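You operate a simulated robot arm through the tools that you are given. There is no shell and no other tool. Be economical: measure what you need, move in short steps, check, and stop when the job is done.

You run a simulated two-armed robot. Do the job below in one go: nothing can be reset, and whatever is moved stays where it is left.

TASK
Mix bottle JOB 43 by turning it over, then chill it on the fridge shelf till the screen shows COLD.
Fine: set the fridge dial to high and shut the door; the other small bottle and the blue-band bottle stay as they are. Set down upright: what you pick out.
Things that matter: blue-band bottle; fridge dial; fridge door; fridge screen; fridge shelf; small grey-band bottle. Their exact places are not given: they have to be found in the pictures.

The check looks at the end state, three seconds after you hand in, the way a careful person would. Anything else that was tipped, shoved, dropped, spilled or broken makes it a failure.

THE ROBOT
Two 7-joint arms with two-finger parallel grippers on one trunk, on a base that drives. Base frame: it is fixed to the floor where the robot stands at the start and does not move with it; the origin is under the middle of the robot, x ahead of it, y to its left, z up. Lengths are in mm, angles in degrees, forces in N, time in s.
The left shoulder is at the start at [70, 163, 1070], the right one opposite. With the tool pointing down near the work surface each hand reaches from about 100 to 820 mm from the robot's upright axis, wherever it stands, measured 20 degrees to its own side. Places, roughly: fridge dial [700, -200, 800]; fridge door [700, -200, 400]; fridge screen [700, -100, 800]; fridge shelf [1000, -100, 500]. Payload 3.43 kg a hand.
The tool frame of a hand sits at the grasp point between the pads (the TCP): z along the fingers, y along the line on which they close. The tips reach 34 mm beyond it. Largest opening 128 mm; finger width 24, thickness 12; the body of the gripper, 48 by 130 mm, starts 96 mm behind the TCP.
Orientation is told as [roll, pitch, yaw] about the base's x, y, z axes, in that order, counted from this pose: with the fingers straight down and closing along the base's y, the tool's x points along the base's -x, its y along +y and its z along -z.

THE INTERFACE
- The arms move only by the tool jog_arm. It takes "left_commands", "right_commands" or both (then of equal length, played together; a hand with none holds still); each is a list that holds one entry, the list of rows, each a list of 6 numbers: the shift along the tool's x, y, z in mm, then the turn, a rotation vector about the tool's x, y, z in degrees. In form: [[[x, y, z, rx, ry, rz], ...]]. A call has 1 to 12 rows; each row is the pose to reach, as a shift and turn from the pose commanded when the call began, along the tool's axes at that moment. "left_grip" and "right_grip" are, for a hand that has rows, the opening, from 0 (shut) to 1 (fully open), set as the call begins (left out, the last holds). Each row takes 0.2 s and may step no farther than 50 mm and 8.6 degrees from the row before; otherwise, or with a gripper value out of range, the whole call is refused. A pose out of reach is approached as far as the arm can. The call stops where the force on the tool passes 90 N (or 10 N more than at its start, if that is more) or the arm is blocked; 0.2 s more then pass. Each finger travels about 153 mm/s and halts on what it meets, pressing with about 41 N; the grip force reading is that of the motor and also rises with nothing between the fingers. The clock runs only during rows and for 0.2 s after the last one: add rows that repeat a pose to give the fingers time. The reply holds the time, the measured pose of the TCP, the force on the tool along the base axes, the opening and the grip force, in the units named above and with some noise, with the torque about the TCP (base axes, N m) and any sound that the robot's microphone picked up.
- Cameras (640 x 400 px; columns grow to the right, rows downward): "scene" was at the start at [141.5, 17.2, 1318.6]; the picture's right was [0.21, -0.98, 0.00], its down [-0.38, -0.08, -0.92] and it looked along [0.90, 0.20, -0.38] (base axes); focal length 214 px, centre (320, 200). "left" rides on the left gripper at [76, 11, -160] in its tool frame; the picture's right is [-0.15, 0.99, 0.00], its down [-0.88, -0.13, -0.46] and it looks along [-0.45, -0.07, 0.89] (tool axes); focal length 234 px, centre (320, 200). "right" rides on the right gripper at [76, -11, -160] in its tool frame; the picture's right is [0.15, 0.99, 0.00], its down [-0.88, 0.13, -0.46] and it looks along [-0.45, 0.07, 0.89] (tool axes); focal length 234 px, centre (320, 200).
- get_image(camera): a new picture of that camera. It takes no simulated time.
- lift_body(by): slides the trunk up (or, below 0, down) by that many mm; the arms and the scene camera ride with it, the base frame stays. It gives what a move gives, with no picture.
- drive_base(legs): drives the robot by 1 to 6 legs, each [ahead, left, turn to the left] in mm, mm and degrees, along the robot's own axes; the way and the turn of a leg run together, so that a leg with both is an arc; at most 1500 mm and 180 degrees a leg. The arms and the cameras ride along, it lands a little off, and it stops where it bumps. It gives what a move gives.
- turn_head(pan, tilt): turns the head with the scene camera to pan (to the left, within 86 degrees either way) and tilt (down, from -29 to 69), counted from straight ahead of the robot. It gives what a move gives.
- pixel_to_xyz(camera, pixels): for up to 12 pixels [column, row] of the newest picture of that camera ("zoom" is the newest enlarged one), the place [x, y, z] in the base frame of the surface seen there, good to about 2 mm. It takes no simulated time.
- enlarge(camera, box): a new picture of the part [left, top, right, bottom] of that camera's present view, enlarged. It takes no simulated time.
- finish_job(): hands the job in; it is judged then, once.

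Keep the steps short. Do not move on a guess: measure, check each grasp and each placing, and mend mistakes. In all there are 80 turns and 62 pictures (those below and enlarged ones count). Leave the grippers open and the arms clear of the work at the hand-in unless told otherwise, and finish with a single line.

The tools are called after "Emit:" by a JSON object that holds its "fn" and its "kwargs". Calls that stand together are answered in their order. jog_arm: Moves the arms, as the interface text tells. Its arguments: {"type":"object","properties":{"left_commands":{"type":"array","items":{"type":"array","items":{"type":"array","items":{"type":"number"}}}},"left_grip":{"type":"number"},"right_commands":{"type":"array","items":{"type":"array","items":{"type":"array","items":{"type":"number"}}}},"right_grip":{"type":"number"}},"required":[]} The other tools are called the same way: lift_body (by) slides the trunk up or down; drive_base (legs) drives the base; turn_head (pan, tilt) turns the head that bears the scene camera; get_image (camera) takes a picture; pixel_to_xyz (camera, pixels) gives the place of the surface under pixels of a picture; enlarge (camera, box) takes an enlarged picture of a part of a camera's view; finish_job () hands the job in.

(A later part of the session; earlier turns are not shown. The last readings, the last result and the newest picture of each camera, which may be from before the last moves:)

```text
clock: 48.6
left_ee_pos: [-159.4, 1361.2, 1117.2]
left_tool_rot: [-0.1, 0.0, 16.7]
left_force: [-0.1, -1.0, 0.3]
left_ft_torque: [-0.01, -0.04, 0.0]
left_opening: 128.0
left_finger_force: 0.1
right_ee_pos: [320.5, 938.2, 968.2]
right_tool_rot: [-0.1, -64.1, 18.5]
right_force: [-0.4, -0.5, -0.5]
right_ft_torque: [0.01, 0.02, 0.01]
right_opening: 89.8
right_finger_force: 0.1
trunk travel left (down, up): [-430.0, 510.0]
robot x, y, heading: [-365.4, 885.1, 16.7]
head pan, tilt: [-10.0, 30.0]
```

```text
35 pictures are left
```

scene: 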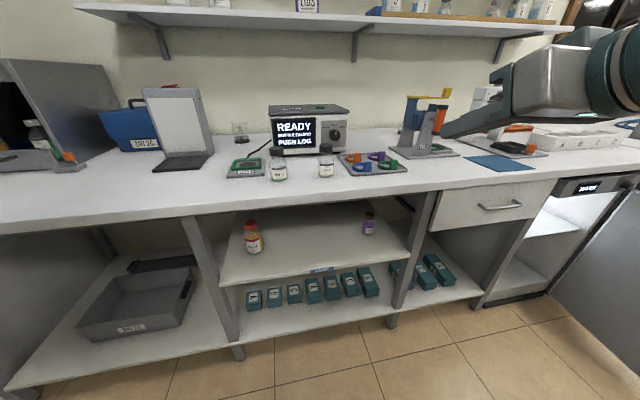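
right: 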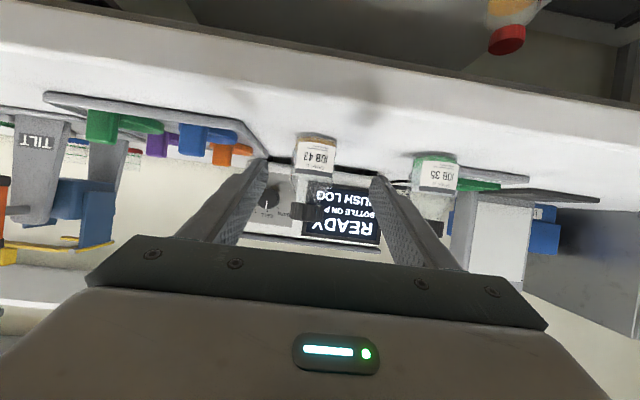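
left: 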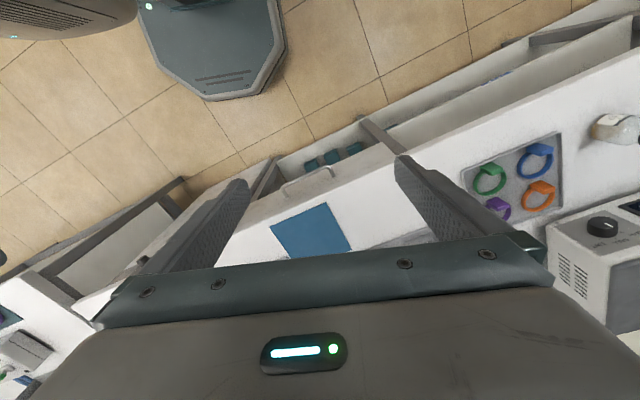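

JOB 43 sits between the fingers. I'll advance 110 mm, go down 30 mm and shift 5 mm right.

Emit:
{"fn": "jog_arm", "kwargs": {"right_commands": [[[6, -4.6, 30, 0, 0, 0], [0, -4.6, 60, 0, 0, 0], [-10, -4.6, 87, 0, 0, 0], [-21, -4.6, 113, 0, 0, 0], [-21, -4.6, 113, 0, 0, 0]]]}}

Emit:
{"fn": "get_image", "kwargs": {"camera": "right"}}

Emit:
{"fn": "enlarge", "kwargs": {"camera": "scene", "box": [240, 110, 440, 235]}}

```text
clock: 49.8
left_ee_pos: [-158.5, 1362.1, 1117.0]
left_tool_rot: [-0.1, -0.1, 16.6]
left_force: [-0.5, 0.5, -0.7]
left_ft_torque: [0.01, 0.01, -0.04]
left_opening: 127.9
left_finger_force: 0.1
right_ee_pos: [425.0, 969.5, 936.1]
right_tool_rot: [-0.1, -64.0, 18.5]
right_force: [-0.1, 0.0, 0.6]
right_ft_torque: [-0.01, -0.02, 0.01]
right_opening: 89.8
right_finger_force: 0.2
trunk travel left (down, up): [-430.0, 510.0]
robot x, y, heading: [-366.2, 883.6, 16.7]
head pan, tilt: [-10.0, 30.0]
```

```text
34 pictures are left
```

right: 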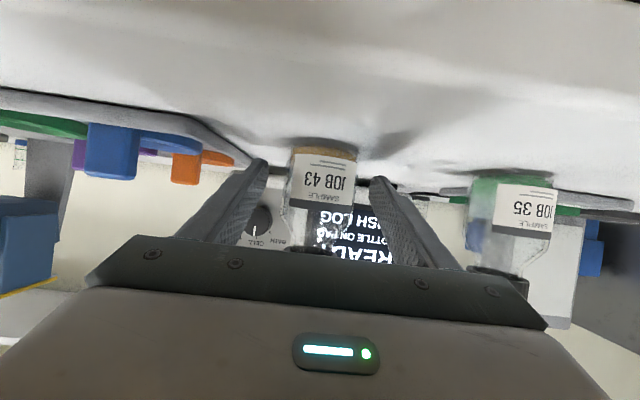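

```text
3.20 times, centred on (340, 172) of scene
```

zoom: 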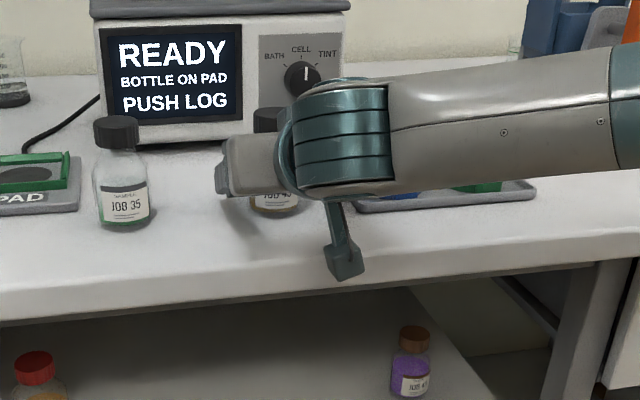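

The bottle is centred between the fingers. I'll close the grip.

Emit:
{"fn": "jog_arm", "kwargs": {"right_commands": [[[0, 0, 0, 0, 0, 0], [0, 0, 0, 0, 0, 0], [0, 0, 0, 0, 0, 0], [0, 0, 0, 0, 0, 0]]], "right_grip": 0.3}}

```text
clock: 50.8
left_ee_pos: [-157.0, 1363.7, 1117.5]
left_tool_rot: [0.1, 0.0, 16.7]
left_force: [0.7, -0.3, -0.5]
left_ft_torque: [-0.04, -0.01, 0.05]
left_opening: 128.0
left_finger_force: 0.1
right_ee_pos: [426.2, 968.1, 935.7]
right_tool_rot: [-0.2, -64.0, 18.5]
right_force: [0.0, -0.2, -0.5]
right_ft_torque: [-0.02, 0.0, 0.01]
right_opening: 55.2
right_finger_force: 41.2
trunk travel left (down, up): [-430.0, 510.0]
robot x, y, heading: [-371.4, 880.6, 16.9]
head pan, tilt: [-10.0, 30.0]
```

Gripped at 55 mm. I'll lift it straight up 150 mm, then draw back over the bench edge.

Emit:
{"fn": "jog_arm", "kwargs": {"right_commands": [[[-18, 0, -8.7, 0, 0, 0], [-45, 0, -22, 0, 0, 0], [-90, 0, -44, 0, 0, 0], [-135, 0, -66, 0, 0, 0], [-118, 0, -100, 0, 0, 0], [-100, 0, -136, 0, 0, 0], [-100, 0, -136, 0, 0, 0]]]}}

Emit:
{"fn": "get_image", "kwargs": {"camera": "right"}}

Emit:
{"fn": "get_image", "kwargs": {"camera": "scene"}}

```text
clock: 52.4
left_ee_pos: [-156.7, 1362.6, 1115.7]
left_tool_rot: [0.0, 0.1, 16.6]
left_force: [0.8, 0.4, 0.0]
left_ft_torque: [-0.01, 0.0, 0.0]
left_opening: 127.9
left_finger_force: 0.1
right_ee_pos: [353.6, 945.0, 1087.4]
right_tool_rot: [0.0, -63.9, 18.3]
right_force: [0.4, 0.7, -0.6]
right_ft_torque: [0.0, 0.01, -0.01]
right_opening: 54.9
right_finger_force: 41.2
right hand out of reach, approached as far as the arm can: row 4
trunk travel left (down, up): [-430.0, 510.0]
robot x, y, heading: [-365.2, 884.4, 16.9]
head pan, tilt: [-10.0, 30.0]
```

```text
32 pictures are left
```

right: 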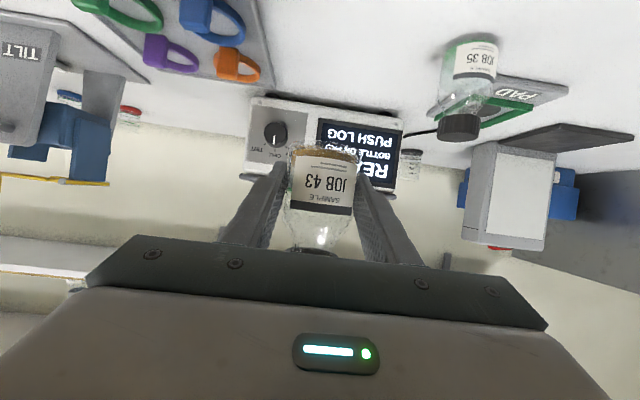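

```text
31 pictures are left
```

scene: 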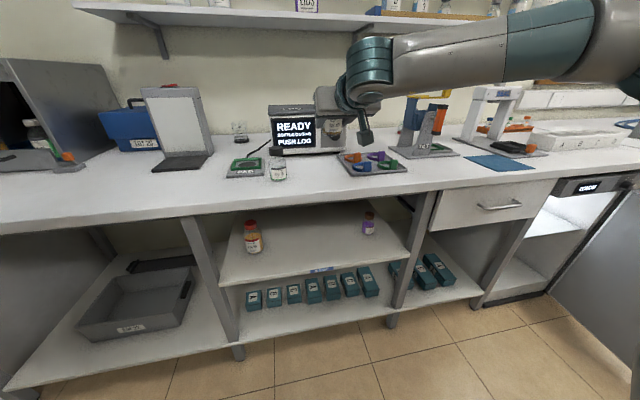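

JOB 43 is held and clear. I'll back 350 mm away from the bench, then start turning the bottle over by rolling the wrist.

Emit:
{"fn": "drive_base", "kwargs": {"legs": [[-350, 0, 0]]}}

Emit:
{"fn": "jog_arm", "kwargs": {"right_commands": [[[0, 0, 0, 0, 0, 8.2], [0, 0, 0, 0, 0, 16.4], [0, 0, 0, 0, 0, 24.6], [0, 0, 0, 0, 0, 32.8], [0, 0, 0, 0, 0, 41], [0, 0, 0, 0, 0, 49.2], [0, 0, 0, 0, 0, 57.4], [0, 0, 0, 0, 0, 65.6], [0, 0, 0, 0, 0, 73.8], [0, 0, 0, 0, 0, 82], [0, 0, 0, 0, 0, 90]]]}}

```text
clock: 54.5
left_ee_pos: [-417.1, 1293.4, 1116.8]
left_tool_rot: [0.0, 0.3, 17.4]
left_force: [-0.6, 0.2, 0.4]
left_ft_torque: [0.01, -0.03, 0.02]
left_opening: 128.2
left_finger_force: 0.0
right_ee_pos: [97.3, 880.6, 1083.2]
right_tool_rot: [-0.3, -63.7, 19.2]
right_force: [0.1, -0.1, -1.4]
right_ft_torque: [-0.03, 0.02, 0.02]
right_opening: 54.9
right_finger_force: 41.1
trunk travel left (down, up): [-430.0, 510.0]
robot x, y, heading: [-621.5, 809.9, 17.3]
head pan, tilt: [-10.0, 30.0]
stopped in leg 1: the robot was blocked; the commanded pose is now the measured one
```

```text
clock: 57.0
left_ee_pos: [-417.5, 1292.0, 1115.4]
left_tool_rot: [0.1, 0.3, 17.4]
left_force: [0.4, -0.2, 0.1]
left_ft_torque: [0.0, 0.01, -0.03]
left_opening: 127.8
left_finger_force: 0.0
right_ee_pos: [97.9, 880.3, 1082.8]
right_tool_rot: [63.7, -0.1, -71.1]
right_force: [0.7, 0.1, -2.2]
right_ft_torque: [0.01, 0.0, -0.03]
right_opening: 54.7
right_finger_force: 41.5
trunk travel left (down, up): [-430.0, 510.0]
robot x, y, heading: [-621.8, 809.4, 17.4]
head pan, tilt: [-10.0, 30.0]
```

The base bumped something behind it after 260 mm, so I'll move ahead 60 mm to be off it. The first 90° of roll went fine, and I'll continue to 180°.

Emit:
{"fn": "drive_base", "kwargs": {"legs": [[60, 0, 0]]}}

Emit:
{"fn": "jog_arm", "kwargs": {"right_commands": [[[0, 0, 0, 0, 0, 8.2], [0, 0, 0, 0, 0, 16.4], [0, 0, 0, 0, 0, 24.6], [0, 0, 0, 0, 0, 32.8], [0, 0, 0, 0, 0, 41], [0, 0, 0, 0, 0, 49.2], [0, 0, 0, 0, 0, 57.4], [0, 0, 0, 0, 0, 65.6], [0, 0, 0, 0, 0, 73.8], [0, 0, 0, 0, 0, 82], [0, 0, 0, 0, 0, 90]]]}}

Emit:
{"fn": "turn_head", "kwargs": {"pan": 86, "tilt": 45}}

Emit:
{"fn": "get_image", "kwargs": {"camera": "scene"}}

```text
clock: 57.9
left_ee_pos: [-357.7, 1311.6, 1115.0]
left_tool_rot: [0.0, 0.4, 17.5]
left_force: [0.8, 1.3, -0.5]
left_ft_torque: [-0.06, 0.05, -0.01]
left_opening: 127.9
left_finger_force: 0.1
right_ee_pos: [158.1, 900.2, 1083.0]
right_tool_rot: [63.6, -0.1, -70.9]
right_force: [0.4, -0.4, -2.6]
right_ft_torque: [0.0, 0.0, -0.01]
right_opening: 54.7
right_finger_force: 40.6
trunk travel left (down, up): [-430.0, 510.0]
robot x, y, heading: [-562.9, 834.1, 17.4]
head pan, tilt: [-10.0, 30.0]
```

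```text
clock: 60.3
left_ee_pos: [-359.4, 1311.5, 1116.5]
left_tool_rot: [0.1, 0.3, 17.4]
left_force: [-0.3, -0.7, 0.3]
left_ft_torque: [0.01, -0.01, 0.05]
left_opening: 127.7
left_finger_force: 0.1
right_ee_pos: [157.0, 898.2, 1084.0]
right_tool_rot: [-0.2, 63.7, -161.1]
right_force: [0.0, 0.2, -2.3]
right_ft_torque: [0.01, 0.01, -0.02]
right_opening: 54.9
right_finger_force: 40.6
trunk travel left (down, up): [-430.0, 510.0]
robot x, y, heading: [-563.4, 829.1, 17.5]
head pan, tilt: [-10.0, 30.0]
```

```text
clock: 62.0
left_ee_pos: [-359.1, 1310.8, 1114.4]
left_tool_rot: [-0.1, 0.3, 17.4]
left_force: [0.1, 0.5, 0.4]
left_ft_torque: [-0.01, 0.0, 0.02]
left_opening: 128.1
left_finger_force: 0.1
right_ee_pos: [156.5, 899.1, 1084.0]
right_tool_rot: [0.3, 63.7, -160.7]
right_force: [0.4, -0.3, -3.1]
right_ft_torque: [-0.01, 0.0, 0.0]
right_opening: 54.7
right_finger_force: 41.4
trunk travel left (down, up): [-430.0, 510.0]
robot x, y, heading: [-561.2, 829.7, 17.3]
head pan, tilt: [85.9, 45.0]
```

```text
30 pictures are left
```

scene: 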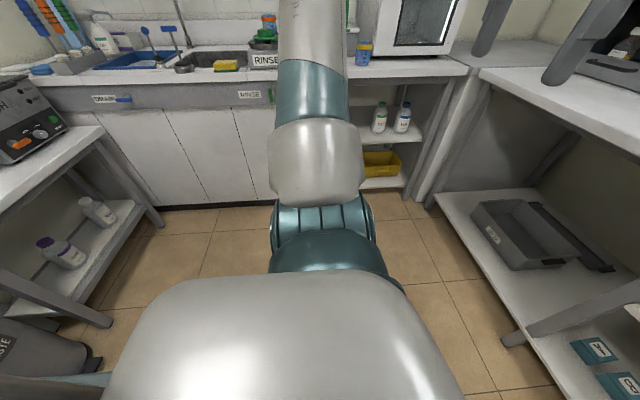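

The bench behind and the things on it are upright. The bottle is now about 128° over. I'll tip the fingers upward by 50° to invert it fully.

Emit:
{"fn": "jog_arm", "kwargs": {"right_commands": [[[0, 0, 0, 0, 8.4, 0], [0, 0, 0, 0, 16.8, 0], [0, 0, 0, 0, 25.2, 0], [0, 0, 0, 0, 33.6, 0], [0, 0, 0, 0, 42, 0], [0, 0, 0, 0, 50.4, 0], [0, 0, 0, 0, 50.4, 0], [0, 0, 0, 0, 50.4, 0], [0, 0, 0, 0, 50.4, 0], [0, 0, 0, 0, 50.4, 0]]]}}

Emit:
{"fn": "turn_head", "kwargs": {"pan": -5, "tilt": 20}}

Emit:
{"fn": "enlarge", "kwargs": {"camera": "scene", "box": [220, 80, 540, 280]}}

```text
clock: 64.2
left_ee_pos: [-360.1, 1311.8, 1115.5]
left_tool_rot: [-0.1, 0.3, 17.5]
left_force: [0.2, 0.6, -0.2]
left_ft_torque: [-0.01, -0.01, -0.03]
left_opening: 128.0
left_finger_force: 0.1
right_ee_pos: [154.7, 898.6, 1084.0]
right_tool_rot: [179.3, 86.1, 18.1]
right_force: [-0.1, -0.8, -2.7]
right_ft_torque: [0.0, -0.02, 0.01]
right_opening: 54.7
right_finger_force: 40.8
right hand out of reach, approached as far as the arm can: row 4, 5, 6, 7, 8, 9, 10
trunk travel left (down, up): [-430.0, 510.0]
robot x, y, heading: [-566.2, 831.4, 17.4]
head pan, tilt: [85.9, 45.0]
```

```text
clock: 65.9
left_ee_pos: [-359.7, 1310.6, 1116.2]
left_tool_rot: [-0.1, 0.4, 17.4]
left_force: [0.3, 0.6, 0.0]
left_ft_torque: [-0.03, 0.01, 0.0]
left_opening: 128.3
left_finger_force: 0.0
right_ee_pos: [155.3, 899.6, 1084.6]
right_tool_rot: [179.2, 86.0, 18.0]
right_force: [-0.7, 0.2, -1.0]
right_ft_torque: [0.0, -0.03, -0.02]
right_opening: 54.8
right_finger_force: 41.0
trunk travel left (down, up): [-430.0, 510.0]
robot x, y, heading: [-561.6, 829.7, 17.3]
head pan, tilt: [-5.0, 20.0]
```

```text
2.00 times, centred on (380, 180) of scene
```

zoom: 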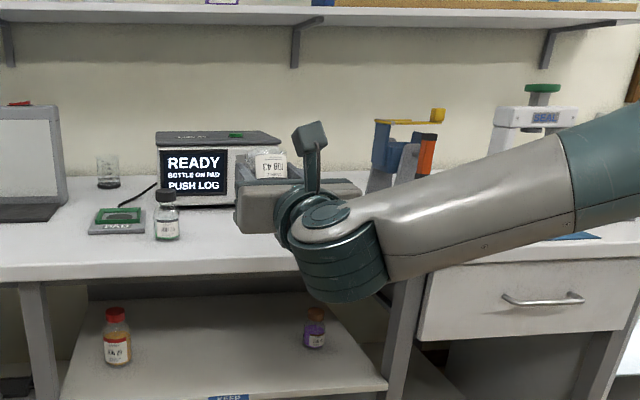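

The bottle is now about 155–158° over. I'll check through the hand camera whether the sediment has mixed.

Emit:
{"fn": "enlarge", "kwargs": {"camera": "right", "box": [220, 100, 420, 260]}}

```text
2.50 times, centred on (320, 180) of right
```

zoom: 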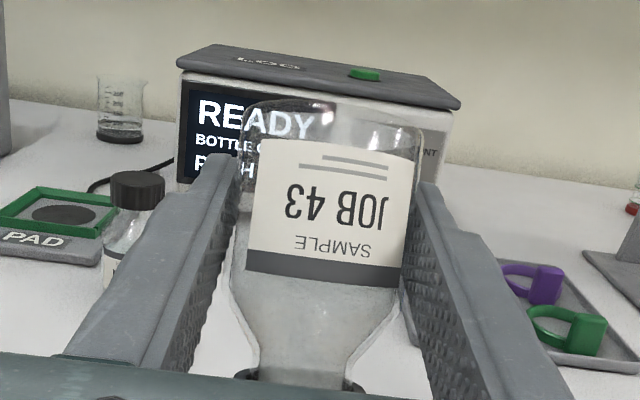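

It is upside down, and the contents look even with no sediment at the base. I'll tip the fingers back down 30°, then roll back upright in two calls.

Emit:
{"fn": "jog_arm", "kwargs": {"right_commands": [[[0, 0, 0, 0, -7.5, 0], [0, 0, 0, 0, -15, 0], [0, 0, 0, 0, -22.5, 0], [0, 0, 0, 0, -30, 0]]]}}

Emit:
{"fn": "jog_arm", "kwargs": {"right_commands": [[[0, 0, 0, 0, 0, -8.2], [0, 0, 0, 0, 0, -16.4], [0, 0, 0, 0, 0, -24.6], [0, 0, 0, 0, 0, -32.8], [0, 0, 0, 0, 0, -41], [0, 0, 0, 0, 0, -49.2], [0, 0, 0, 0, 0, -57.4], [0, 0, 0, 0, 0, -65.6], [0, 0, 0, 0, 0, -73.8], [0, 0, 0, 0, 0, -82], [0, 0, 0, 0, 0, -90]]]}}

Emit:
{"fn": "jog_arm", "kwargs": {"right_commands": [[[0, 0, 0, 0, 0, -8.2], [0, 0, 0, 0, 0, -16.4], [0, 0, 0, 0, 0, -24.6], [0, 0, 0, 0, 0, -32.8], [0, 0, 0, 0, 0, -41], [0, 0, 0, 0, 0, -49.2], [0, 0, 0, 0, 0, -57.4], [0, 0, 0, 0, 0, -65.6], [0, 0, 0, 0, 0, -73.8], [0, 0, 0, 0, 0, -82], [0, 0, 0, 0, 0, -90]]]}}

Emit:
{"fn": "enlarge", "kwargs": {"camera": "right", "box": [220, 100, 420, 260]}}

```text
clock: 66.9
left_ee_pos: [-358.6, 1310.9, 1114.8]
left_tool_rot: [0.1, 0.3, 17.4]
left_force: [-0.4, 0.0, 0.1]
left_ft_torque: [-0.04, -0.04, 0.03]
left_opening: 128.2
left_finger_force: 0.1
right_ee_pos: [155.7, 898.7, 1083.1]
right_tool_rot: [0.3, 63.9, -161.0]
right_force: [-1.2, -0.2, -2.2]
right_ft_torque: [0.03, -0.01, 0.04]
right_opening: 54.8
right_finger_force: 40.6
trunk travel left (down, up): [-430.0, 510.0]
robot x, y, heading: [-561.2, 831.3, 17.4]
head pan, tilt: [-5.0, 20.0]
```

```text
clock: 69.3
left_ee_pos: [-359.8, 1311.1, 1114.9]
left_tool_rot: [0.0, 0.3, 17.4]
left_force: [-0.2, -0.2, -0.4]
left_ft_torque: [0.01, 0.0, 0.02]
left_opening: 128.1
left_finger_force: 0.0
right_ee_pos: [155.5, 898.4, 1083.2]
right_tool_rot: [64.0, -0.2, -71.1]
right_force: [0.6, -0.3, -2.8]
right_ft_torque: [0.02, 0.0, 0.0]
right_opening: 54.8
right_finger_force: 41.1
trunk travel left (down, up): [-430.0, 510.0]
robot x, y, heading: [-561.9, 829.9, 17.7]
head pan, tilt: [-5.0, 20.0]
```

```text
clock: 71.7
left_ee_pos: [-359.5, 1310.8, 1116.0]
left_tool_rot: [0.0, 0.4, 17.5]
left_force: [0.7, 0.3, -0.1]
left_ft_torque: [0.06, 0.0, -0.02]
left_opening: 128.0
left_finger_force: 0.0
right_ee_pos: [156.0, 899.0, 1082.9]
right_tool_rot: [-0.4, -64.0, 19.2]
right_force: [-0.3, 0.9, -2.3]
right_ft_torque: [0.02, -0.03, 0.02]
right_opening: 54.9
right_finger_force: 41.1
trunk travel left (down, up): [-430.0, 510.0]
robot x, y, heading: [-562.4, 830.2, 17.6]
head pan, tilt: [-5.0, 20.0]
```

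```text
2.50 times, centred on (320, 180) of right
```

zoom: 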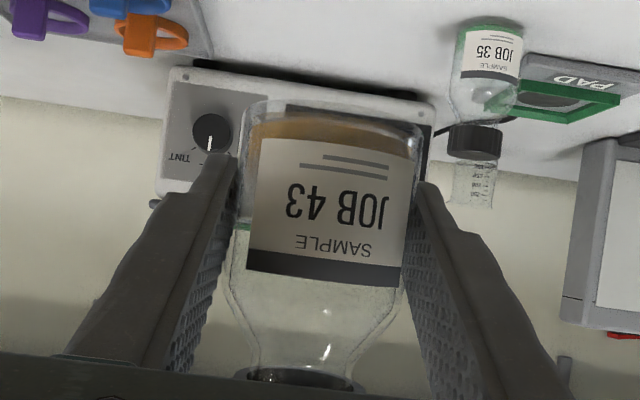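

Upright again. The base still shows an orange tint, so I'll enlarge further to tell whether it is mixed liquid or remaining sediment.

Emit:
{"fn": "enlarge", "kwargs": {"camera": "right", "box": [280, 130, 370, 190]}}

```text
6.67 times, centred on (325, 160) of right
```

zoom: 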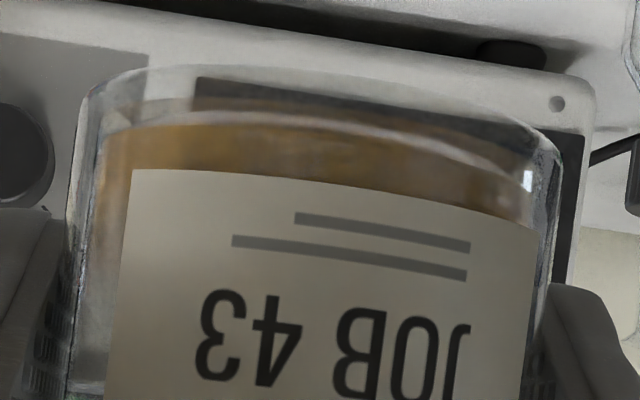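

The orange is still strongest at the base, so it may not be fully mixed. I'll turn it over again, this time with the hand higher so it inverts completely, and hold it there.

Emit:
{"fn": "jog_arm", "kwargs": {"right_commands": [[[0, 0, 0, 0, 0, 8.2], [0, 0, 0, 0, 0, 16.4], [0, 0, 0, 0, 0, 24.6], [0, 0, 0, 0, 0, 32.8], [0, 0, 0, 0, 0, 41], [0, 0, 0, 0, 0, 49.2], [0, 0, 0, 0, 0, 57.4], [0, 0, 0, 0, 0, 65.6], [0, 0, 0, 0, 0, 73.8], [0, 0, 0, 0, 0, 82], [0, 0, 0, 0, 0, 90]]]}}

Emit:
{"fn": "jog_arm", "kwargs": {"right_commands": [[[0, 0, 0, 0, 0, 8.2], [0, 0, 0, 0, 0, 16.4], [0, 0, 0, 0, 0, 24.6], [0, 0, 0, 0, 0, 32.8], [0, 0, 0, 0, 0, 41], [0, 0, 0, 0, 0, 49.2], [0, 0, 0, 0, 0, 57.4], [0, 0, 0, 0, 0, 65.6], [0, 0, 0, 0, 0, 73.8], [0, 0, 0, 0, 0, 82], [0, 0, 0, 0, 0, 90]]]}}

Emit:
{"fn": "jog_arm", "kwargs": {"right_commands": [[[27, 0, -13, 0, 6.5, 0], [54, 0, -26, 0, 13, 0], [81, 0, -39, 0, 19.5, 0], [108, 0, -52, 0, 26, 0], [135, 0, -65, 0, 32.5, 0], [162, 0, -78, 0, 39, 0], [189, 0, -91, 0, 45.5, 0], [216, 0, -104, 0, 52, 0], [216, 0, -104, 0, 52, 0]]]}}

```text
clock: 74.1
left_ee_pos: [-359.4, 1310.9, 1116.7]
left_tool_rot: [0.0, 0.4, 17.5]
left_force: [-0.4, 0.3, 0.0]
left_ft_torque: [0.02, 0.02, 0.03]
left_opening: 128.2
left_finger_force: 0.1
right_ee_pos: [154.6, 899.0, 1085.0]
right_tool_rot: [64.0, 0.1, -71.3]
right_force: [0.2, 0.6, -2.6]
right_ft_torque: [0.03, 0.0, 0.01]
right_opening: 54.9
right_finger_force: 41.0
trunk travel left (down, up): [-430.0, 510.0]
robot x, y, heading: [-559.4, 831.0, 17.3]
head pan, tilt: [-5.0, 20.0]
```

```text
clock: 76.5
left_ee_pos: [-358.5, 1311.0, 1116.0]
left_tool_rot: [0.0, 0.3, 17.4]
left_force: [-0.7, -0.4, -0.3]
left_ft_torque: [0.01, -0.01, 0.03]
left_opening: 127.7
left_finger_force: 0.0
right_ee_pos: [155.6, 900.2, 1083.2]
right_tool_rot: [-0.2, 64.1, -161.5]
right_force: [-0.2, -0.2, -1.9]
right_ft_torque: [-0.04, 0.0, 0.0]
right_opening: 54.7
right_finger_force: 41.3
trunk travel left (down, up): [-430.0, 510.0]
robot x, y, heading: [-562.5, 833.6, 17.3]
head pan, tilt: [-5.0, 20.0]
```

```text
clock: 78.5
left_ee_pos: [-358.4, 1310.7, 1116.2]
left_tool_rot: [0.1, 0.3, 17.4]
left_force: [0.5, -0.6, 0.1]
left_ft_torque: [0.01, 0.0, 0.0]
left_opening: 127.9
left_finger_force: 0.1
right_ee_pos: [154.8, 882.4, 1310.7]
right_tool_rot: [-179.7, 68.9, 18.7]
right_force: [-0.5, 0.0, -2.6]
right_ft_torque: [-0.01, -0.01, -0.01]
right_opening: 54.5
right_finger_force: 40.2
right hand out of reach, approached as far as the arm can: row 8, 9
trunk travel left (down, up): [-430.0, 510.0]
robot x, y, heading: [-563.5, 828.6, 17.7]
head pan, tilt: [-5.0, 20.0]
```

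The bottle is now about 175° over. I'll hold for two seconds and look.

Emit:
{"fn": "jog_arm", "kwargs": {"right_commands": [[[0, 0, 0, 0, 0, 0], [0, 0, 0, 0, 0, 0], [0, 0, 0, 0, 0, 0], [0, 0, 0, 0, 0, 0], [0, 0, 0, 0, 0, 0], [0, 0, 0, 0, 0, 0], [0, 0, 0, 0, 0, 0], [0, 0, 0, 0, 0, 0], [0, 0, 0, 0, 0, 0], [0, 0, 0, 0, 0, 0]]]}}

Emit:
{"fn": "enlarge", "kwargs": {"camera": "right", "box": [250, 110, 390, 260]}}

```text
clock: 80.7
left_ee_pos: [-360.0, 1312.3, 1115.6]
left_tool_rot: [0.0, 0.3, 17.5]
left_force: [-1.1, -0.9, -0.7]
left_ft_torque: [-0.01, -0.01, 0.0]
left_opening: 127.7
left_finger_force: 0.0
right_ee_pos: [153.3, 881.6, 1309.7]
right_tool_rot: [-179.7, 68.9, 18.7]
right_force: [-1.0, -0.7, -2.2]
right_ft_torque: [0.02, 0.02, 0.01]
right_opening: 54.5
right_finger_force: 41.1
trunk travel left (down, up): [-430.0, 510.0]
robot x, y, heading: [-562.8, 834.2, 17.5]
head pan, tilt: [-5.0, 20.0]
```

```text
2.67 times, centred on (320, 185) of right
```

zoom: 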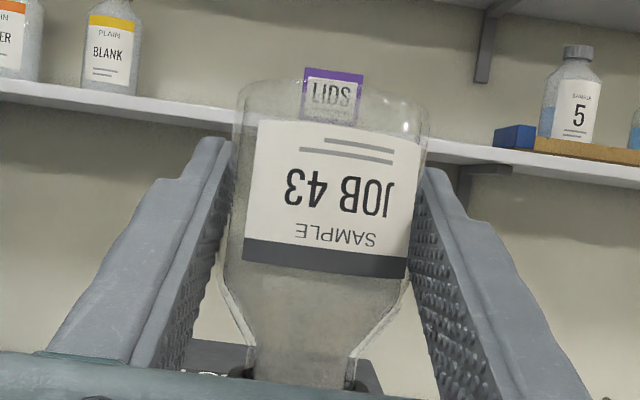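

The liquid in the neck looks even. I'll lower the hand, tip it back and roll it upright.

Emit:
{"fn": "jog_arm", "kwargs": {"right_commands": [[[-25, 0, -9.6, 0, -5.9, 0], [-50, 0, -19, 0, -11.8, 0], [-75, 0, -29, 0, -17.6, 0], [-100, 0, -38, 0, -23.5, 0], [-125, 0, -48, 0, -29.4, 0], [-150, 0, -58, 0, -35.3, 0], [-175, 0, -67, 0, -41.1, 0], [-201, 0, -77, 0, -47, 0]]]}}

Emit:
{"fn": "jog_arm", "kwargs": {"right_commands": [[[0, 0, 0, 0, 0, -8.2], [0, 0, 0, 0, 0, -16.4], [0, 0, 0, 0, 0, -24.6], [0, 0, 0, 0, 0, -32.8], [0, 0, 0, 0, 0, -41], [0, 0, 0, 0, 0, -49.2], [0, 0, 0, 0, 0, -57.4], [0, 0, 0, 0, 0, -65.6], [0, 0, 0, 0, 0, -73.8], [0, 0, 0, 0, 0, -82], [0, 0, 0, 0, 0, -90]]]}}

Emit:
{"fn": "jog_arm", "kwargs": {"right_commands": [[[0, 0, 0, 0, 0, -8.2], [0, 0, 0, 0, 0, -16.4], [0, 0, 0, 0, 0, -24.6], [0, 0, 0, 0, 0, -32.8], [0, 0, 0, 0, 0, -41], [0, 0, 0, 0, 0, -49.2], [0, 0, 0, 0, 0, -57.4], [0, 0, 0, 0, 0, -65.6], [0, 0, 0, 0, 0, -73.8], [0, 0, 0, 0, 0, -82], [0, 0, 0, 0, 0, -90]]]}}

Emit:
{"fn": "enlarge", "kwargs": {"camera": "right", "box": [260, 110, 390, 260]}}

```text
clock: 82.5
left_ee_pos: [-359.1, 1311.6, 1115.1]
left_tool_rot: [0.0, 0.3, 17.3]
left_force: [0.4, -0.1, -0.3]
left_ft_torque: [0.02, -0.01, -0.02]
left_opening: 128.3
left_finger_force: 0.0
right_ee_pos: [152.7, 882.0, 1094.3]
right_tool_rot: [-0.4, 64.0, -161.6]
right_force: [0.5, -0.4, -3.0]
right_ft_torque: [-0.03, 0.02, -0.01]
right_opening: 54.9
right_finger_force: 41.4
trunk travel left (down, up): [-430.0, 510.0]
robot x, y, heading: [-562.9, 828.9, 17.3]
head pan, tilt: [-5.0, 20.0]
```

```text
clock: 84.9
left_ee_pos: [-359.1, 1311.7, 1116.3]
left_tool_rot: [0.0, 0.3, 17.4]
left_force: [0.1, -0.7, 0.0]
left_ft_torque: [-0.01, 0.0, 0.01]
left_opening: 128.1
left_finger_force: 0.1
right_ee_pos: [152.8, 882.3, 1096.0]
right_tool_rot: [64.0, 0.0, -71.4]
right_force: [0.0, 0.2, -2.0]
right_ft_torque: [0.01, 0.02, 0.04]
right_opening: 54.6
right_finger_force: 40.9
trunk travel left (down, up): [-430.0, 510.0]
robot x, y, heading: [-565.2, 830.5, 17.4]
head pan, tilt: [-5.0, 20.0]
```

```text
clock: 87.3
left_ee_pos: [-360.0, 1311.1, 1115.9]
left_tool_rot: [0.0, 0.3, 17.5]
left_force: [-0.5, 0.6, 0.7]
left_ft_torque: [-0.02, 0.01, -0.01]
left_opening: 128.0
left_finger_force: 0.1
right_ee_pos: [152.3, 882.7, 1095.7]
right_tool_rot: [0.0, -64.1, 18.6]
right_force: [0.4, 0.2, -2.6]
right_ft_torque: [0.0, -0.02, 0.0]
right_opening: 54.6
right_finger_force: 40.9
trunk travel left (down, up): [-430.0, 510.0]
robot x, y, heading: [-562.4, 828.4, 17.5]
head pan, tilt: [-5.0, 20.0]
```

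```text
2.67 times, centred on (325, 185) of right
```

zoom: 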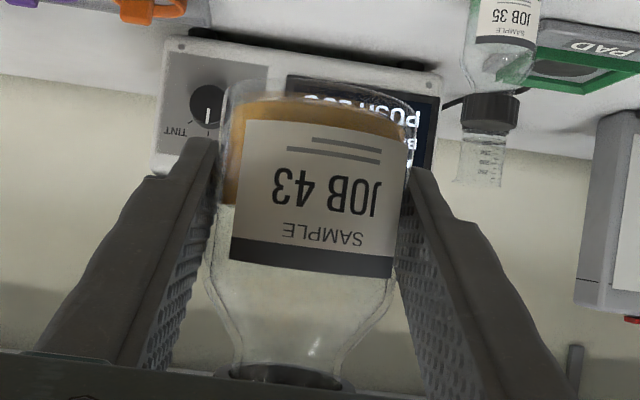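

Now the whole liquid column is evenly orange, so it is mixed. Before going back I'll look at the right arm's shape and the fridge door to plan clearance.

Emit:
{"fn": "turn_head", "kwargs": {"pan": -45, "tilt": 30}}

Emit:
{"fn": "get_image", "kwargs": {"camera": "scene"}}

```text
clock: 88.4
left_ee_pos: [-360.4, 1310.5, 1116.6]
left_tool_rot: [0.0, 0.3, 17.5]
left_force: [0.0, -0.5, -0.2]
left_ft_torque: [-0.04, -0.03, 0.0]
left_opening: 128.0
left_finger_force: 0.1
right_ee_pos: [151.5, 882.6, 1095.4]
right_tool_rot: [0.3, -64.1, 18.2]
right_force: [0.3, 0.4, -0.6]
right_ft_torque: [0.01, 0.02, 0.03]
right_opening: 54.7
right_finger_force: 41.0
trunk travel left (down, up): [-430.0, 510.0]
robot x, y, heading: [-564.0, 830.2, 17.4]
head pan, tilt: [-45.0, 30.0]
```

```text
23 pictures are left
```

scene: 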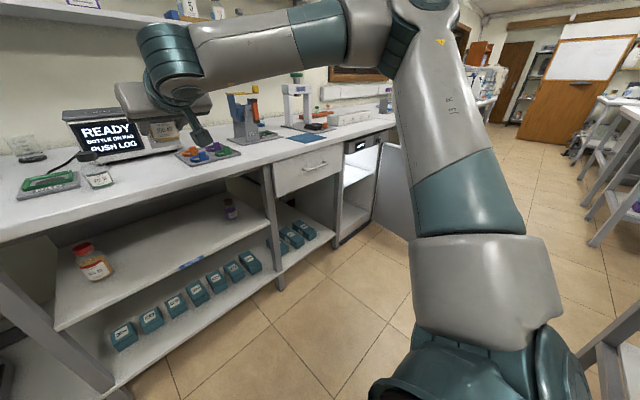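

Emit:
{"fn": "pixel_to_xyz", "kwargs": {"camera": "scene", "pixels": [[215, 50], [300, 30], [365, 30], [410, 20], [440, 60], [450, 150], [480, 260], [395, 160], [412, 235], [390, 145], [372, 212], [160, 55]]}}

```text
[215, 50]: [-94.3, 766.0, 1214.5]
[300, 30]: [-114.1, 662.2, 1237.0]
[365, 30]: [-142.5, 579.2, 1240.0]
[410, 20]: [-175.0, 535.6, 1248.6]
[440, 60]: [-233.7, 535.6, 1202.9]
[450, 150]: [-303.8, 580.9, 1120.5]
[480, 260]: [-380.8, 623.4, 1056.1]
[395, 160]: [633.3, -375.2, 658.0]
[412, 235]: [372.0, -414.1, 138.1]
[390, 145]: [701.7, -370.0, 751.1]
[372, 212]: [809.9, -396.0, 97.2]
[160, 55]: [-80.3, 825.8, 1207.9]
```

The door stands at about 81°, its inner face near s≈−510 to −546 in my fridge-aligned frame (s sideways, d depth). The right elbow sticks out to the right, so I'll approach the fridge at a 25° angle from the left. First I'll tuck both hands back.

Emit:
{"fn": "jog_arm", "kwargs": {"right_commands": [[[31, 0, 6, 0, 0, 0], [62, 0, 12, 0, 0, 0], [93, 0, 18, 0, 0, 0], [124, 0, 24.6, 0, 0, 0], [124, 0, 24.6, 0, 0, 0]]], "left_commands": [[[40, 0, 0, 0, 0, 0], [80, 0, 0, 0, 0, 0], [120, 0, 0, 0, 0, 0], [160, 0, 0, 0, 0, 0], [200, 0, 0, 0, 0, 0]]]}}

Emit:
{"fn": "drive_base", "kwargs": {"legs": [[0, -750, 0]]}}

Emit:
{"fn": "lift_body", "kwargs": {"by": -390}}

```text
clock: 89.6
left_ee_pos: [-554.7, 1248.8, 1120.4]
left_tool_rot: [0.1, 0.2, 17.4]
left_force: [0.3, -0.8, -0.7]
left_ft_torque: [0.02, -0.06, 0.01]
left_opening: 128.3
left_finger_force: 0.1
right_ee_pos: [120.2, 870.9, 975.8]
right_tool_rot: [0.4, -64.3, 18.2]
right_force: [-0.4, -0.7, -1.6]
right_ft_torque: [-0.01, 0.03, 0.0]
right_opening: 55.0
right_finger_force: 41.2
trunk travel left (down, up): [-430.0, 510.0]
robot x, y, heading: [-561.7, 827.8, 17.3]
head pan, tilt: [-45.0, 30.0]
```

```text
clock: 93.6
left_ee_pos: [-330.2, 538.7, 1118.5]
left_tool_rot: [0.0, 0.4, 17.4]
left_force: [-0.2, -0.4, -0.1]
left_ft_torque: [-0.01, -0.01, 0.0]
left_opening: 128.0
left_finger_force: 0.0
right_ee_pos: [344.7, 158.7, 973.0]
right_tool_rot: [0.2, -64.2, 18.2]
right_force: [-0.1, -0.1, -1.4]
right_ft_torque: [0.03, -0.01, 0.0]
right_opening: 54.7
right_finger_force: 40.7
trunk travel left (down, up): [-430.0, 510.0]
robot x, y, heading: [-340.1, 117.6, 17.2]
head pan, tilt: [-45.0, 30.0]
```

```text
clock: 97.4
left_ee_pos: [-329.2, 538.7, 728.6]
left_tool_rot: [0.0, 0.3, 17.4]
left_force: [-0.1, -0.2, -0.1]
left_ft_torque: [0.01, 0.01, -0.01]
left_opening: 127.9
left_finger_force: 0.0
right_ee_pos: [345.5, 157.6, 583.3]
right_tool_rot: [0.2, -64.1, 18.3]
right_force: [0.5, -0.3, -1.9]
right_ft_torque: [0.01, 0.05, -0.01]
right_opening: 54.5
right_finger_force: 41.4
trunk travel left (down, up): [-40.0, 900.0]
robot x, y, heading: [-339.7, 117.9, 17.2]
head pan, tilt: [-45.0, 30.0]
```

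The bottle's base is now at z≈548, above the shelf (501). I'll turn right 25°, shift 109 mm left and go 230 mm ahead, then check.

Emit:
{"fn": "drive_base", "kwargs": {"legs": [[0, 0, -25], [0, 109, 0], [230, 0, 0]]}}

Emit:
{"fn": "turn_head", "kwargs": {"pan": -10, "tilt": 30}}

Emit:
{"fn": "get_image", "kwargs": {"camera": "scene"}}

Emit:
{"fn": "get_image", "kwargs": {"camera": "right"}}

```text
clock: 101.2
left_ee_pos: [85.7, 574.7, 728.6]
left_tool_rot: [0.0, 0.2, -7.2]
left_force: [0.4, 0.4, -0.3]
left_ft_torque: [0.0, 0.0, 0.0]
left_opening: 128.0
left_finger_force: 0.1
right_ee_pos: [540.7, -52.7, 584.6]
right_tool_rot: [0.2, -64.2, -6.3]
right_force: [0.1, -0.7, -1.8]
right_ft_torque: [-0.02, 0.0, 0.0]
right_opening: 54.7
right_finger_force: 41.3
trunk travel left (down, up): [-40.0, 900.0]
robot x, y, heading: [-100.8, 197.6, -7.3]
head pan, tilt: [-45.0, 30.0]
```

```text
clock: 102.2
left_ee_pos: [85.7, 573.9, 728.3]
left_tool_rot: [0.0, 0.3, -7.2]
left_force: [-0.6, 0.4, -0.5]
left_ft_torque: [-0.02, 0.01, 0.02]
left_opening: 128.2
left_finger_force: 0.1
right_ee_pos: [540.1, -51.8, 583.5]
right_tool_rot: [0.2, -64.0, -6.2]
right_force: [0.0, 0.4, -3.1]
right_ft_torque: [-0.02, 0.05, -0.02]
right_opening: 54.4
right_finger_force: 40.9
trunk travel left (down, up): [-40.0, 900.0]
robot x, y, heading: [-100.1, 192.2, -7.2]
head pan, tilt: [-10.0, 30.0]
```

```text
22 pictures are left
```

scene: 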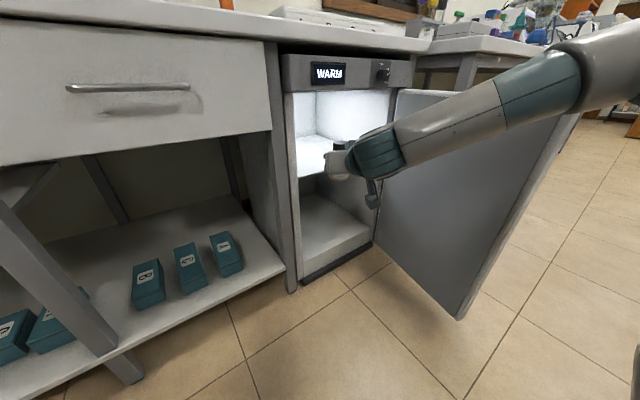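

```text
21 pictures are left
```

right: 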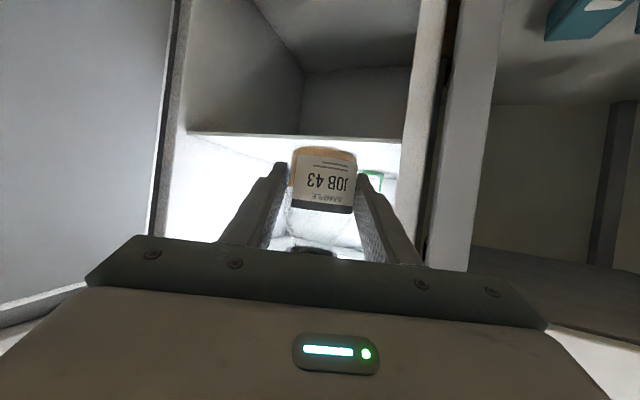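

The bottle is lined up with the opening, but the hand is a bit near the left frame. I'll shift 40 mm right and go 180 mm ahead, then check again.

Emit:
{"fn": "drive_base", "kwargs": {"legs": [[0, -40, 0], [180, 0, 0]]}}

Emit:
{"fn": "get_image", "kwargs": {"camera": "right"}}

Emit:
{"fn": "get_image", "kwargs": {"camera": "scene"}}

```text
clock: 104.1
left_ee_pos: [259.6, 509.0, 728.6]
left_tool_rot: [0.1, 0.3, -7.4]
left_force: [1.1, -0.3, 0.4]
left_ft_torque: [-0.01, 0.01, 0.0]
left_opening: 128.4
left_finger_force: 0.1
right_ee_pos: [712.7, -116.7, 583.0]
right_tool_rot: [0.2, -64.1, -6.4]
right_force: [0.3, -0.2, -2.4]
right_ft_torque: [-0.02, -0.01, 0.0]
right_opening: 54.6
right_finger_force: 40.9
trunk travel left (down, up): [-40.0, 900.0]
robot x, y, heading: [73.0, 134.8, -7.6]
head pan, tilt: [-10.0, 30.0]
```

```text
20 pictures are left
```

right: 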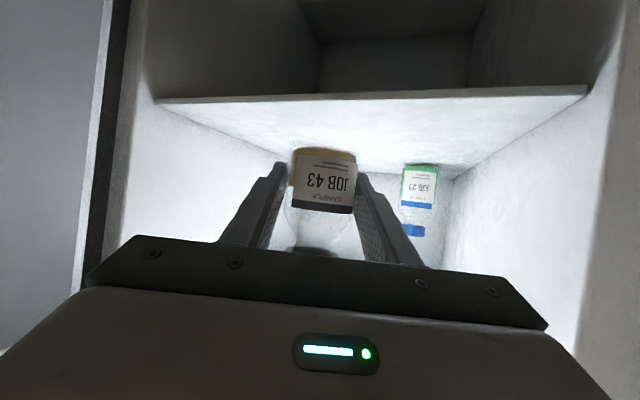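

```text
19 pictures are left
```

scene: 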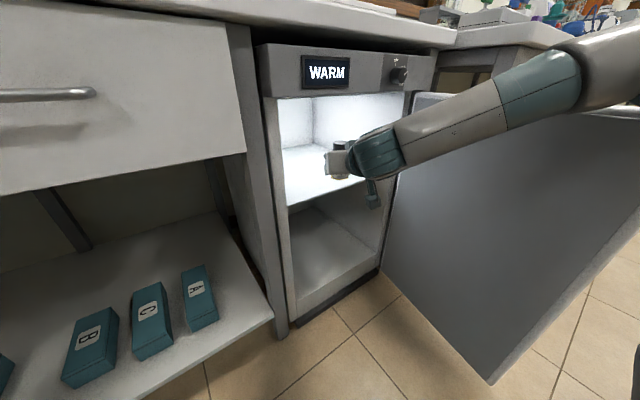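

There is plenty of room, and the blue-band bottle (JOB 27) stands at the back left. I'll insert 110 mm at this height, then lower 40 mm.

Emit:
{"fn": "jog_arm", "kwargs": {"right_commands": [[[-16, 0, 33, 0, 0, 0], [-32, 0, 66, 0, 0, 0], [-48, 0, 99, 0, 0, 0], [-30, 0, 108, 0, 0, 0], [-12, 0, 116.5, 0, 0, 0], [-12, 0, 116.5, 0, 0, 0]]]}}

Emit:
{"fn": "get_image", "kwargs": {"camera": "right"}}

Emit:
{"fn": "enlarge", "kwargs": {"camera": "scene", "box": [250, 80, 450, 220]}}

```text
clock: 105.5
left_ee_pos: [258.7, 511.0, 728.2]
left_tool_rot: [0.0, 0.3, -7.4]
left_force: [-0.4, -0.5, 0.1]
left_ft_torque: [0.02, 0.02, 0.01]
left_opening: 127.8
left_finger_force: 0.0
right_ee_pos: [822.1, -131.1, 543.3]
right_tool_rot: [0.2, -64.1, -6.4]
right_force: [0.0, -0.4, -2.5]
right_ft_torque: [0.0, 0.06, -0.03]
right_opening: 54.7
right_finger_force: 41.3
trunk travel left (down, up): [-40.0, 900.0]
robot x, y, heading: [70.7, 137.4, -7.5]
head pan, tilt: [-10.0, 30.0]
```

```text
18 pictures are left
```

right: 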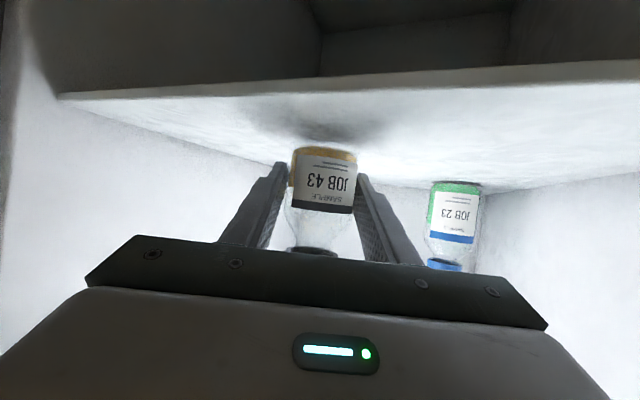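

```text
2.86 times, centred on (350, 150) of scene
```

zoom: 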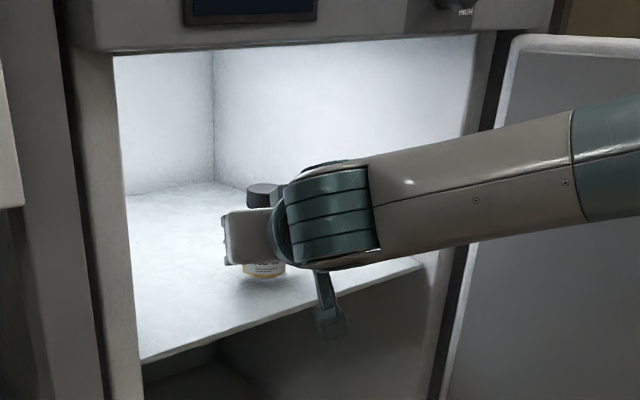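

The bottle's base is about 7 mm above the shelf. I'll lower it in small steps and watch the force.

Emit:
{"fn": "jog_arm", "kwargs": {"right_commands": [[[1.8, 0, 0.9, 0, 0, 0], [3.6, 0, 1.7, 0, 0, 0], [4.9, 0, 2.4, 0, 0, 0], [5.8, 0, 2.8, 0, 0, 0], [5.8, 0, 2.8, 0, 0, 0]]]}}

```text
clock: 106.7
left_ee_pos: [257.9, 509.9, 728.6]
left_tool_rot: [-0.1, 0.4, -7.5]
left_force: [0.1, 0.1, 0.2]
left_ft_torque: [0.0, 0.01, 0.02]
left_opening: 128.0
left_finger_force: 0.0
right_ee_pos: [820.7, -129.9, 538.1]
right_tool_rot: [0.1, -64.0, -6.5]
right_force: [0.7, 0.0, -2.1]
right_ft_torque: [0.01, 0.03, 0.0]
right_opening: 54.6
right_finger_force: 41.3
trunk travel left (down, up): [-40.0, 900.0]
robot x, y, heading: [72.9, 132.7, -7.5]
head pan, tilt: [-10.0, 30.0]
```

No contact yet at 538. I'll continue in 1 mm steps.

Emit:
{"fn": "jog_arm", "kwargs": {"right_commands": [[[0.9, 0, 0.4, 0, 0, 0], [1.8, 0, 0.9, 0, 0, 0], [1.8, 0, 0.9, 0, 0, 0], [2.2, 0, 1.1, 0, 0, 0], [2.2, 0, 1.1, 0, 0, 0]]]}}

```text
clock: 107.9
left_ee_pos: [257.5, 511.1, 729.1]
left_tool_rot: [0.0, 0.2, -7.4]
left_force: [1.0, -0.7, -0.3]
left_ft_torque: [0.03, 0.0, 0.0]
left_opening: 128.2
left_finger_force: 0.0
right_ee_pos: [820.6, -130.1, 536.5]
right_tool_rot: [0.2, -64.2, -6.6]
right_force: [0.8, 0.5, 5.1]
right_ft_torque: [-0.03, 0.14, 0.0]
right_opening: 54.8
right_finger_force: 41.6
trunk travel left (down, up): [-40.0, 900.0]
robot x, y, heading: [72.2, 132.2, -7.6]
head pan, tilt: [-10.0, 30.0]
```

The upward force shows contact with the shelf. I'll open the fingers.

Emit:
{"fn": "jog_arm", "kwargs": {"right_commands": [[[0, 0, 0, 0, 0, 0], [0, 0, 0, 0, 0, 0], [0, 0, 0, 0, 0, 0]]], "right_grip": 0.68}}

Emit:
{"fn": "get_image", "kwargs": {"camera": "right"}}

```text
clock: 108.7
left_ee_pos: [258.1, 510.7, 729.0]
left_tool_rot: [0.1, 0.3, -7.4]
left_force: [0.0, -0.1, 0.2]
left_ft_torque: [-0.02, 0.03, 0.0]
left_opening: 128.0
left_finger_force: 0.1
right_ee_pos: [821.4, -129.8, 535.8]
right_tool_rot: [0.2, -64.1, -6.5]
right_force: [0.6, -0.2, -0.2]
right_ft_torque: [0.01, 0.0, 0.03]
right_opening: 86.9
right_finger_force: 0.1
trunk travel left (down, up): [-40.0, 900.0]
robot x, y, heading: [70.5, 134.2, -7.8]
head pan, tilt: [-10.0, 30.0]
```

```text
16 pictures are left
```

right: 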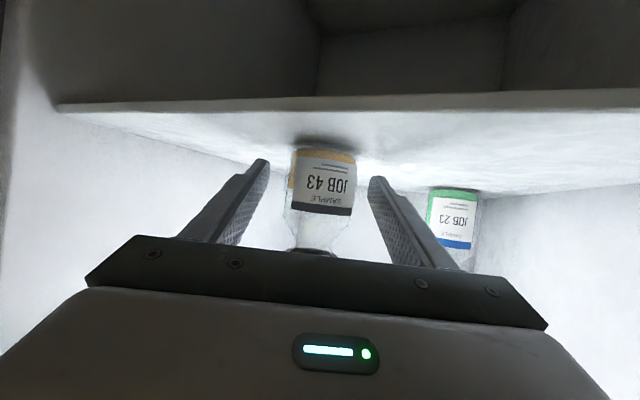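

The bottle stands free between the fingers. I'll withdraw straight back 130 mm, then back the base off.

Emit:
{"fn": "jog_arm", "kwargs": {"right_commands": [[[12, 0, -30, 0, 0, 0], [24, 0, -60, 0, 0, 0], [34, 0, -92, 0, 0, 0], [44, 0, -124, 0, 0, 0], [44, 0, -124, 0, 0, 0]]]}}

Emit:
{"fn": "drive_base", "kwargs": {"legs": [[-300, 0, 0]]}}

Emit:
{"fn": "get_image", "kwargs": {"camera": "scene"}}

```text
clock: 109.9
left_ee_pos: [259.2, 509.8, 729.4]
left_tool_rot: [0.0, 0.1, -7.3]
left_force: [0.4, 0.1, 0.3]
left_ft_torque: [0.0, 0.01, 0.0]
left_opening: 128.0
left_finger_force: 0.1
right_ee_pos: [690.9, -114.9, 549.9]
right_tool_rot: [0.2, -64.2, -6.6]
right_force: [0.6, -0.6, -1.0]
right_ft_torque: [0.0, -0.02, 0.01]
right_opening: 87.1
right_finger_force: 0.0
trunk travel left (down, up): [-40.0, 900.0]
robot x, y, heading: [68.3, 132.6, -7.5]
head pan, tilt: [-10.0, 30.0]
```

```text
clock: 112.0
left_ee_pos: [-34.2, 548.6, 727.5]
left_tool_rot: [0.1, 0.4, -7.7]
left_force: [-0.4, -0.1, 0.0]
left_ft_torque: [-0.01, 0.01, 0.0]
left_opening: 127.9
left_finger_force: 0.1
right_ee_pos: [396.3, -77.0, 547.7]
right_tool_rot: [0.2, -64.2, -6.7]
right_force: [0.1, 0.2, 0.3]
right_ft_torque: [-0.03, 0.02, -0.03]
right_opening: 87.2
right_finger_force: 0.1
trunk travel left (down, up): [-40.0, 900.0]
robot x, y, heading: [-222.4, 171.6, -7.7]
head pan, tilt: [-10.0, 30.0]
```

```text
15 pictures are left
```

scene: 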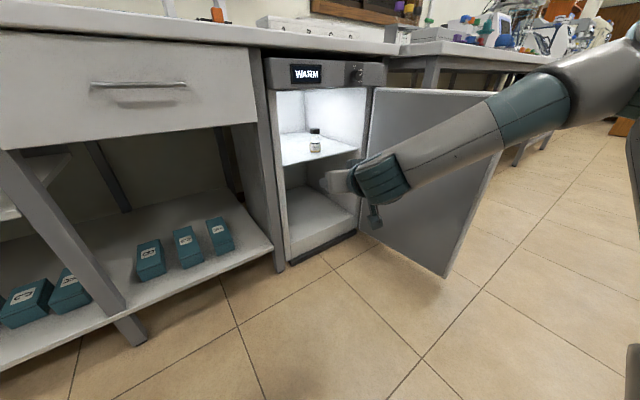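

JOB 43 stands upright on the shelf. To close the door I'll go round to its outer side at the right. First I'll raise the trunk above the door top and look right for room.

Emit:
{"fn": "lift_body", "kwargs": {"by": 330}}

Emit:
{"fn": "turn_head", "kwargs": {"pan": -65, "tilt": 40}}

Emit:
{"fn": "get_image", "kwargs": {"camera": "scene"}}

```text
clock: 115.2
left_ee_pos: [-33.9, 549.1, 1058.1]
left_tool_rot: [0.1, 0.3, -7.6]
left_force: [0.2, 0.8, 0.0]
left_ft_torque: [0.01, 0.01, -0.03]
left_opening: 127.9
left_finger_force: 0.0
right_ee_pos: [396.7, -78.3, 879.9]
right_tool_rot: [0.2, -64.1, -6.7]
right_force: [-0.3, -0.1, -0.5]
right_ft_torque: [0.02, -0.01, 0.01]
right_opening: 87.2
right_finger_force: 0.0
trunk travel left (down, up): [-370.0, 570.0]
robot x, y, heading: [-223.9, 169.2, -7.5]
head pan, tilt: [-10.0, 30.0]
```

```text
clock: 116.5
left_ee_pos: [-34.9, 548.6, 1059.7]
left_tool_rot: [0.0, 0.3, -7.7]
left_force: [0.9, 0.2, 0.0]
left_ft_torque: [-0.02, 0.01, 0.01]
left_opening: 128.1
left_finger_force: 0.1
right_ee_pos: [397.4, -77.1, 878.7]
right_tool_rot: [0.2, -64.1, -6.7]
right_force: [0.4, -0.3, 0.3]
right_ft_torque: [-0.01, -0.02, 0.01]
right_opening: 86.7
right_finger_force: 0.1
trunk travel left (down, up): [-370.0, 570.0]
robot x, y, heading: [-223.1, 174.2, -7.6]
head pan, tilt: [-65.0, 40.0]
```

```text
14 pictures are left
```

scene: 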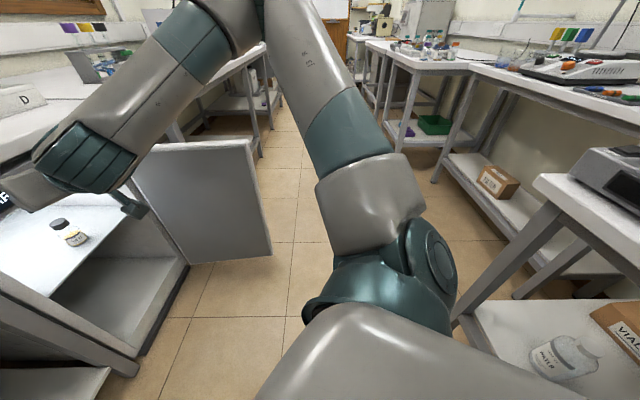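

It's a corridor between two rows of benches. I'll measure its sides.

Emit:
{"fn": "pixel_to_xyz", "kwargs": {"camera": "scene", "pixels": [[475, 330], [520, 295], [540, 180], [435, 180], [590, 240], [470, 70], [383, 135], [265, 155], [280, 240], [272, 250], [130, 185], [250, 140]]}}

```text
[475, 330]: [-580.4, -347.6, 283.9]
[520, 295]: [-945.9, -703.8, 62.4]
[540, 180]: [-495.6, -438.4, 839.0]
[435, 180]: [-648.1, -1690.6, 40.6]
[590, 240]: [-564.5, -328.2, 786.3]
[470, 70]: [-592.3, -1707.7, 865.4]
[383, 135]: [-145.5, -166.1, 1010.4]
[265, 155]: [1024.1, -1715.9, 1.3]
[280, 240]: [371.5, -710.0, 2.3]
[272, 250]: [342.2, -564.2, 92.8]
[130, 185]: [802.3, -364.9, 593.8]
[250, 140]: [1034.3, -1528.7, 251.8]
```

I'll check the door's inner face at several points, since two readings disagree.

Emit:
{"fn": "pixel_to_xyz", "kwargs": {"camera": "scene", "pixels": [[200, 200], [250, 230], [170, 230], [230, 160], [262, 245], [245, 150], [160, 180], [200, 250], [395, 225], [300, 320]]}}

```text
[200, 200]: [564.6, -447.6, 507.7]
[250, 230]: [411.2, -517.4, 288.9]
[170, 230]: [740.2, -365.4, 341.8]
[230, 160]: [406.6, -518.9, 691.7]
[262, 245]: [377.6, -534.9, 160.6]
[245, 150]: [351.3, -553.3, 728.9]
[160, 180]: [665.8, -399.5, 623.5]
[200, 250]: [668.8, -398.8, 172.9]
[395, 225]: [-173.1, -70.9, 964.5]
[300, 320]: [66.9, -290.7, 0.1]
```

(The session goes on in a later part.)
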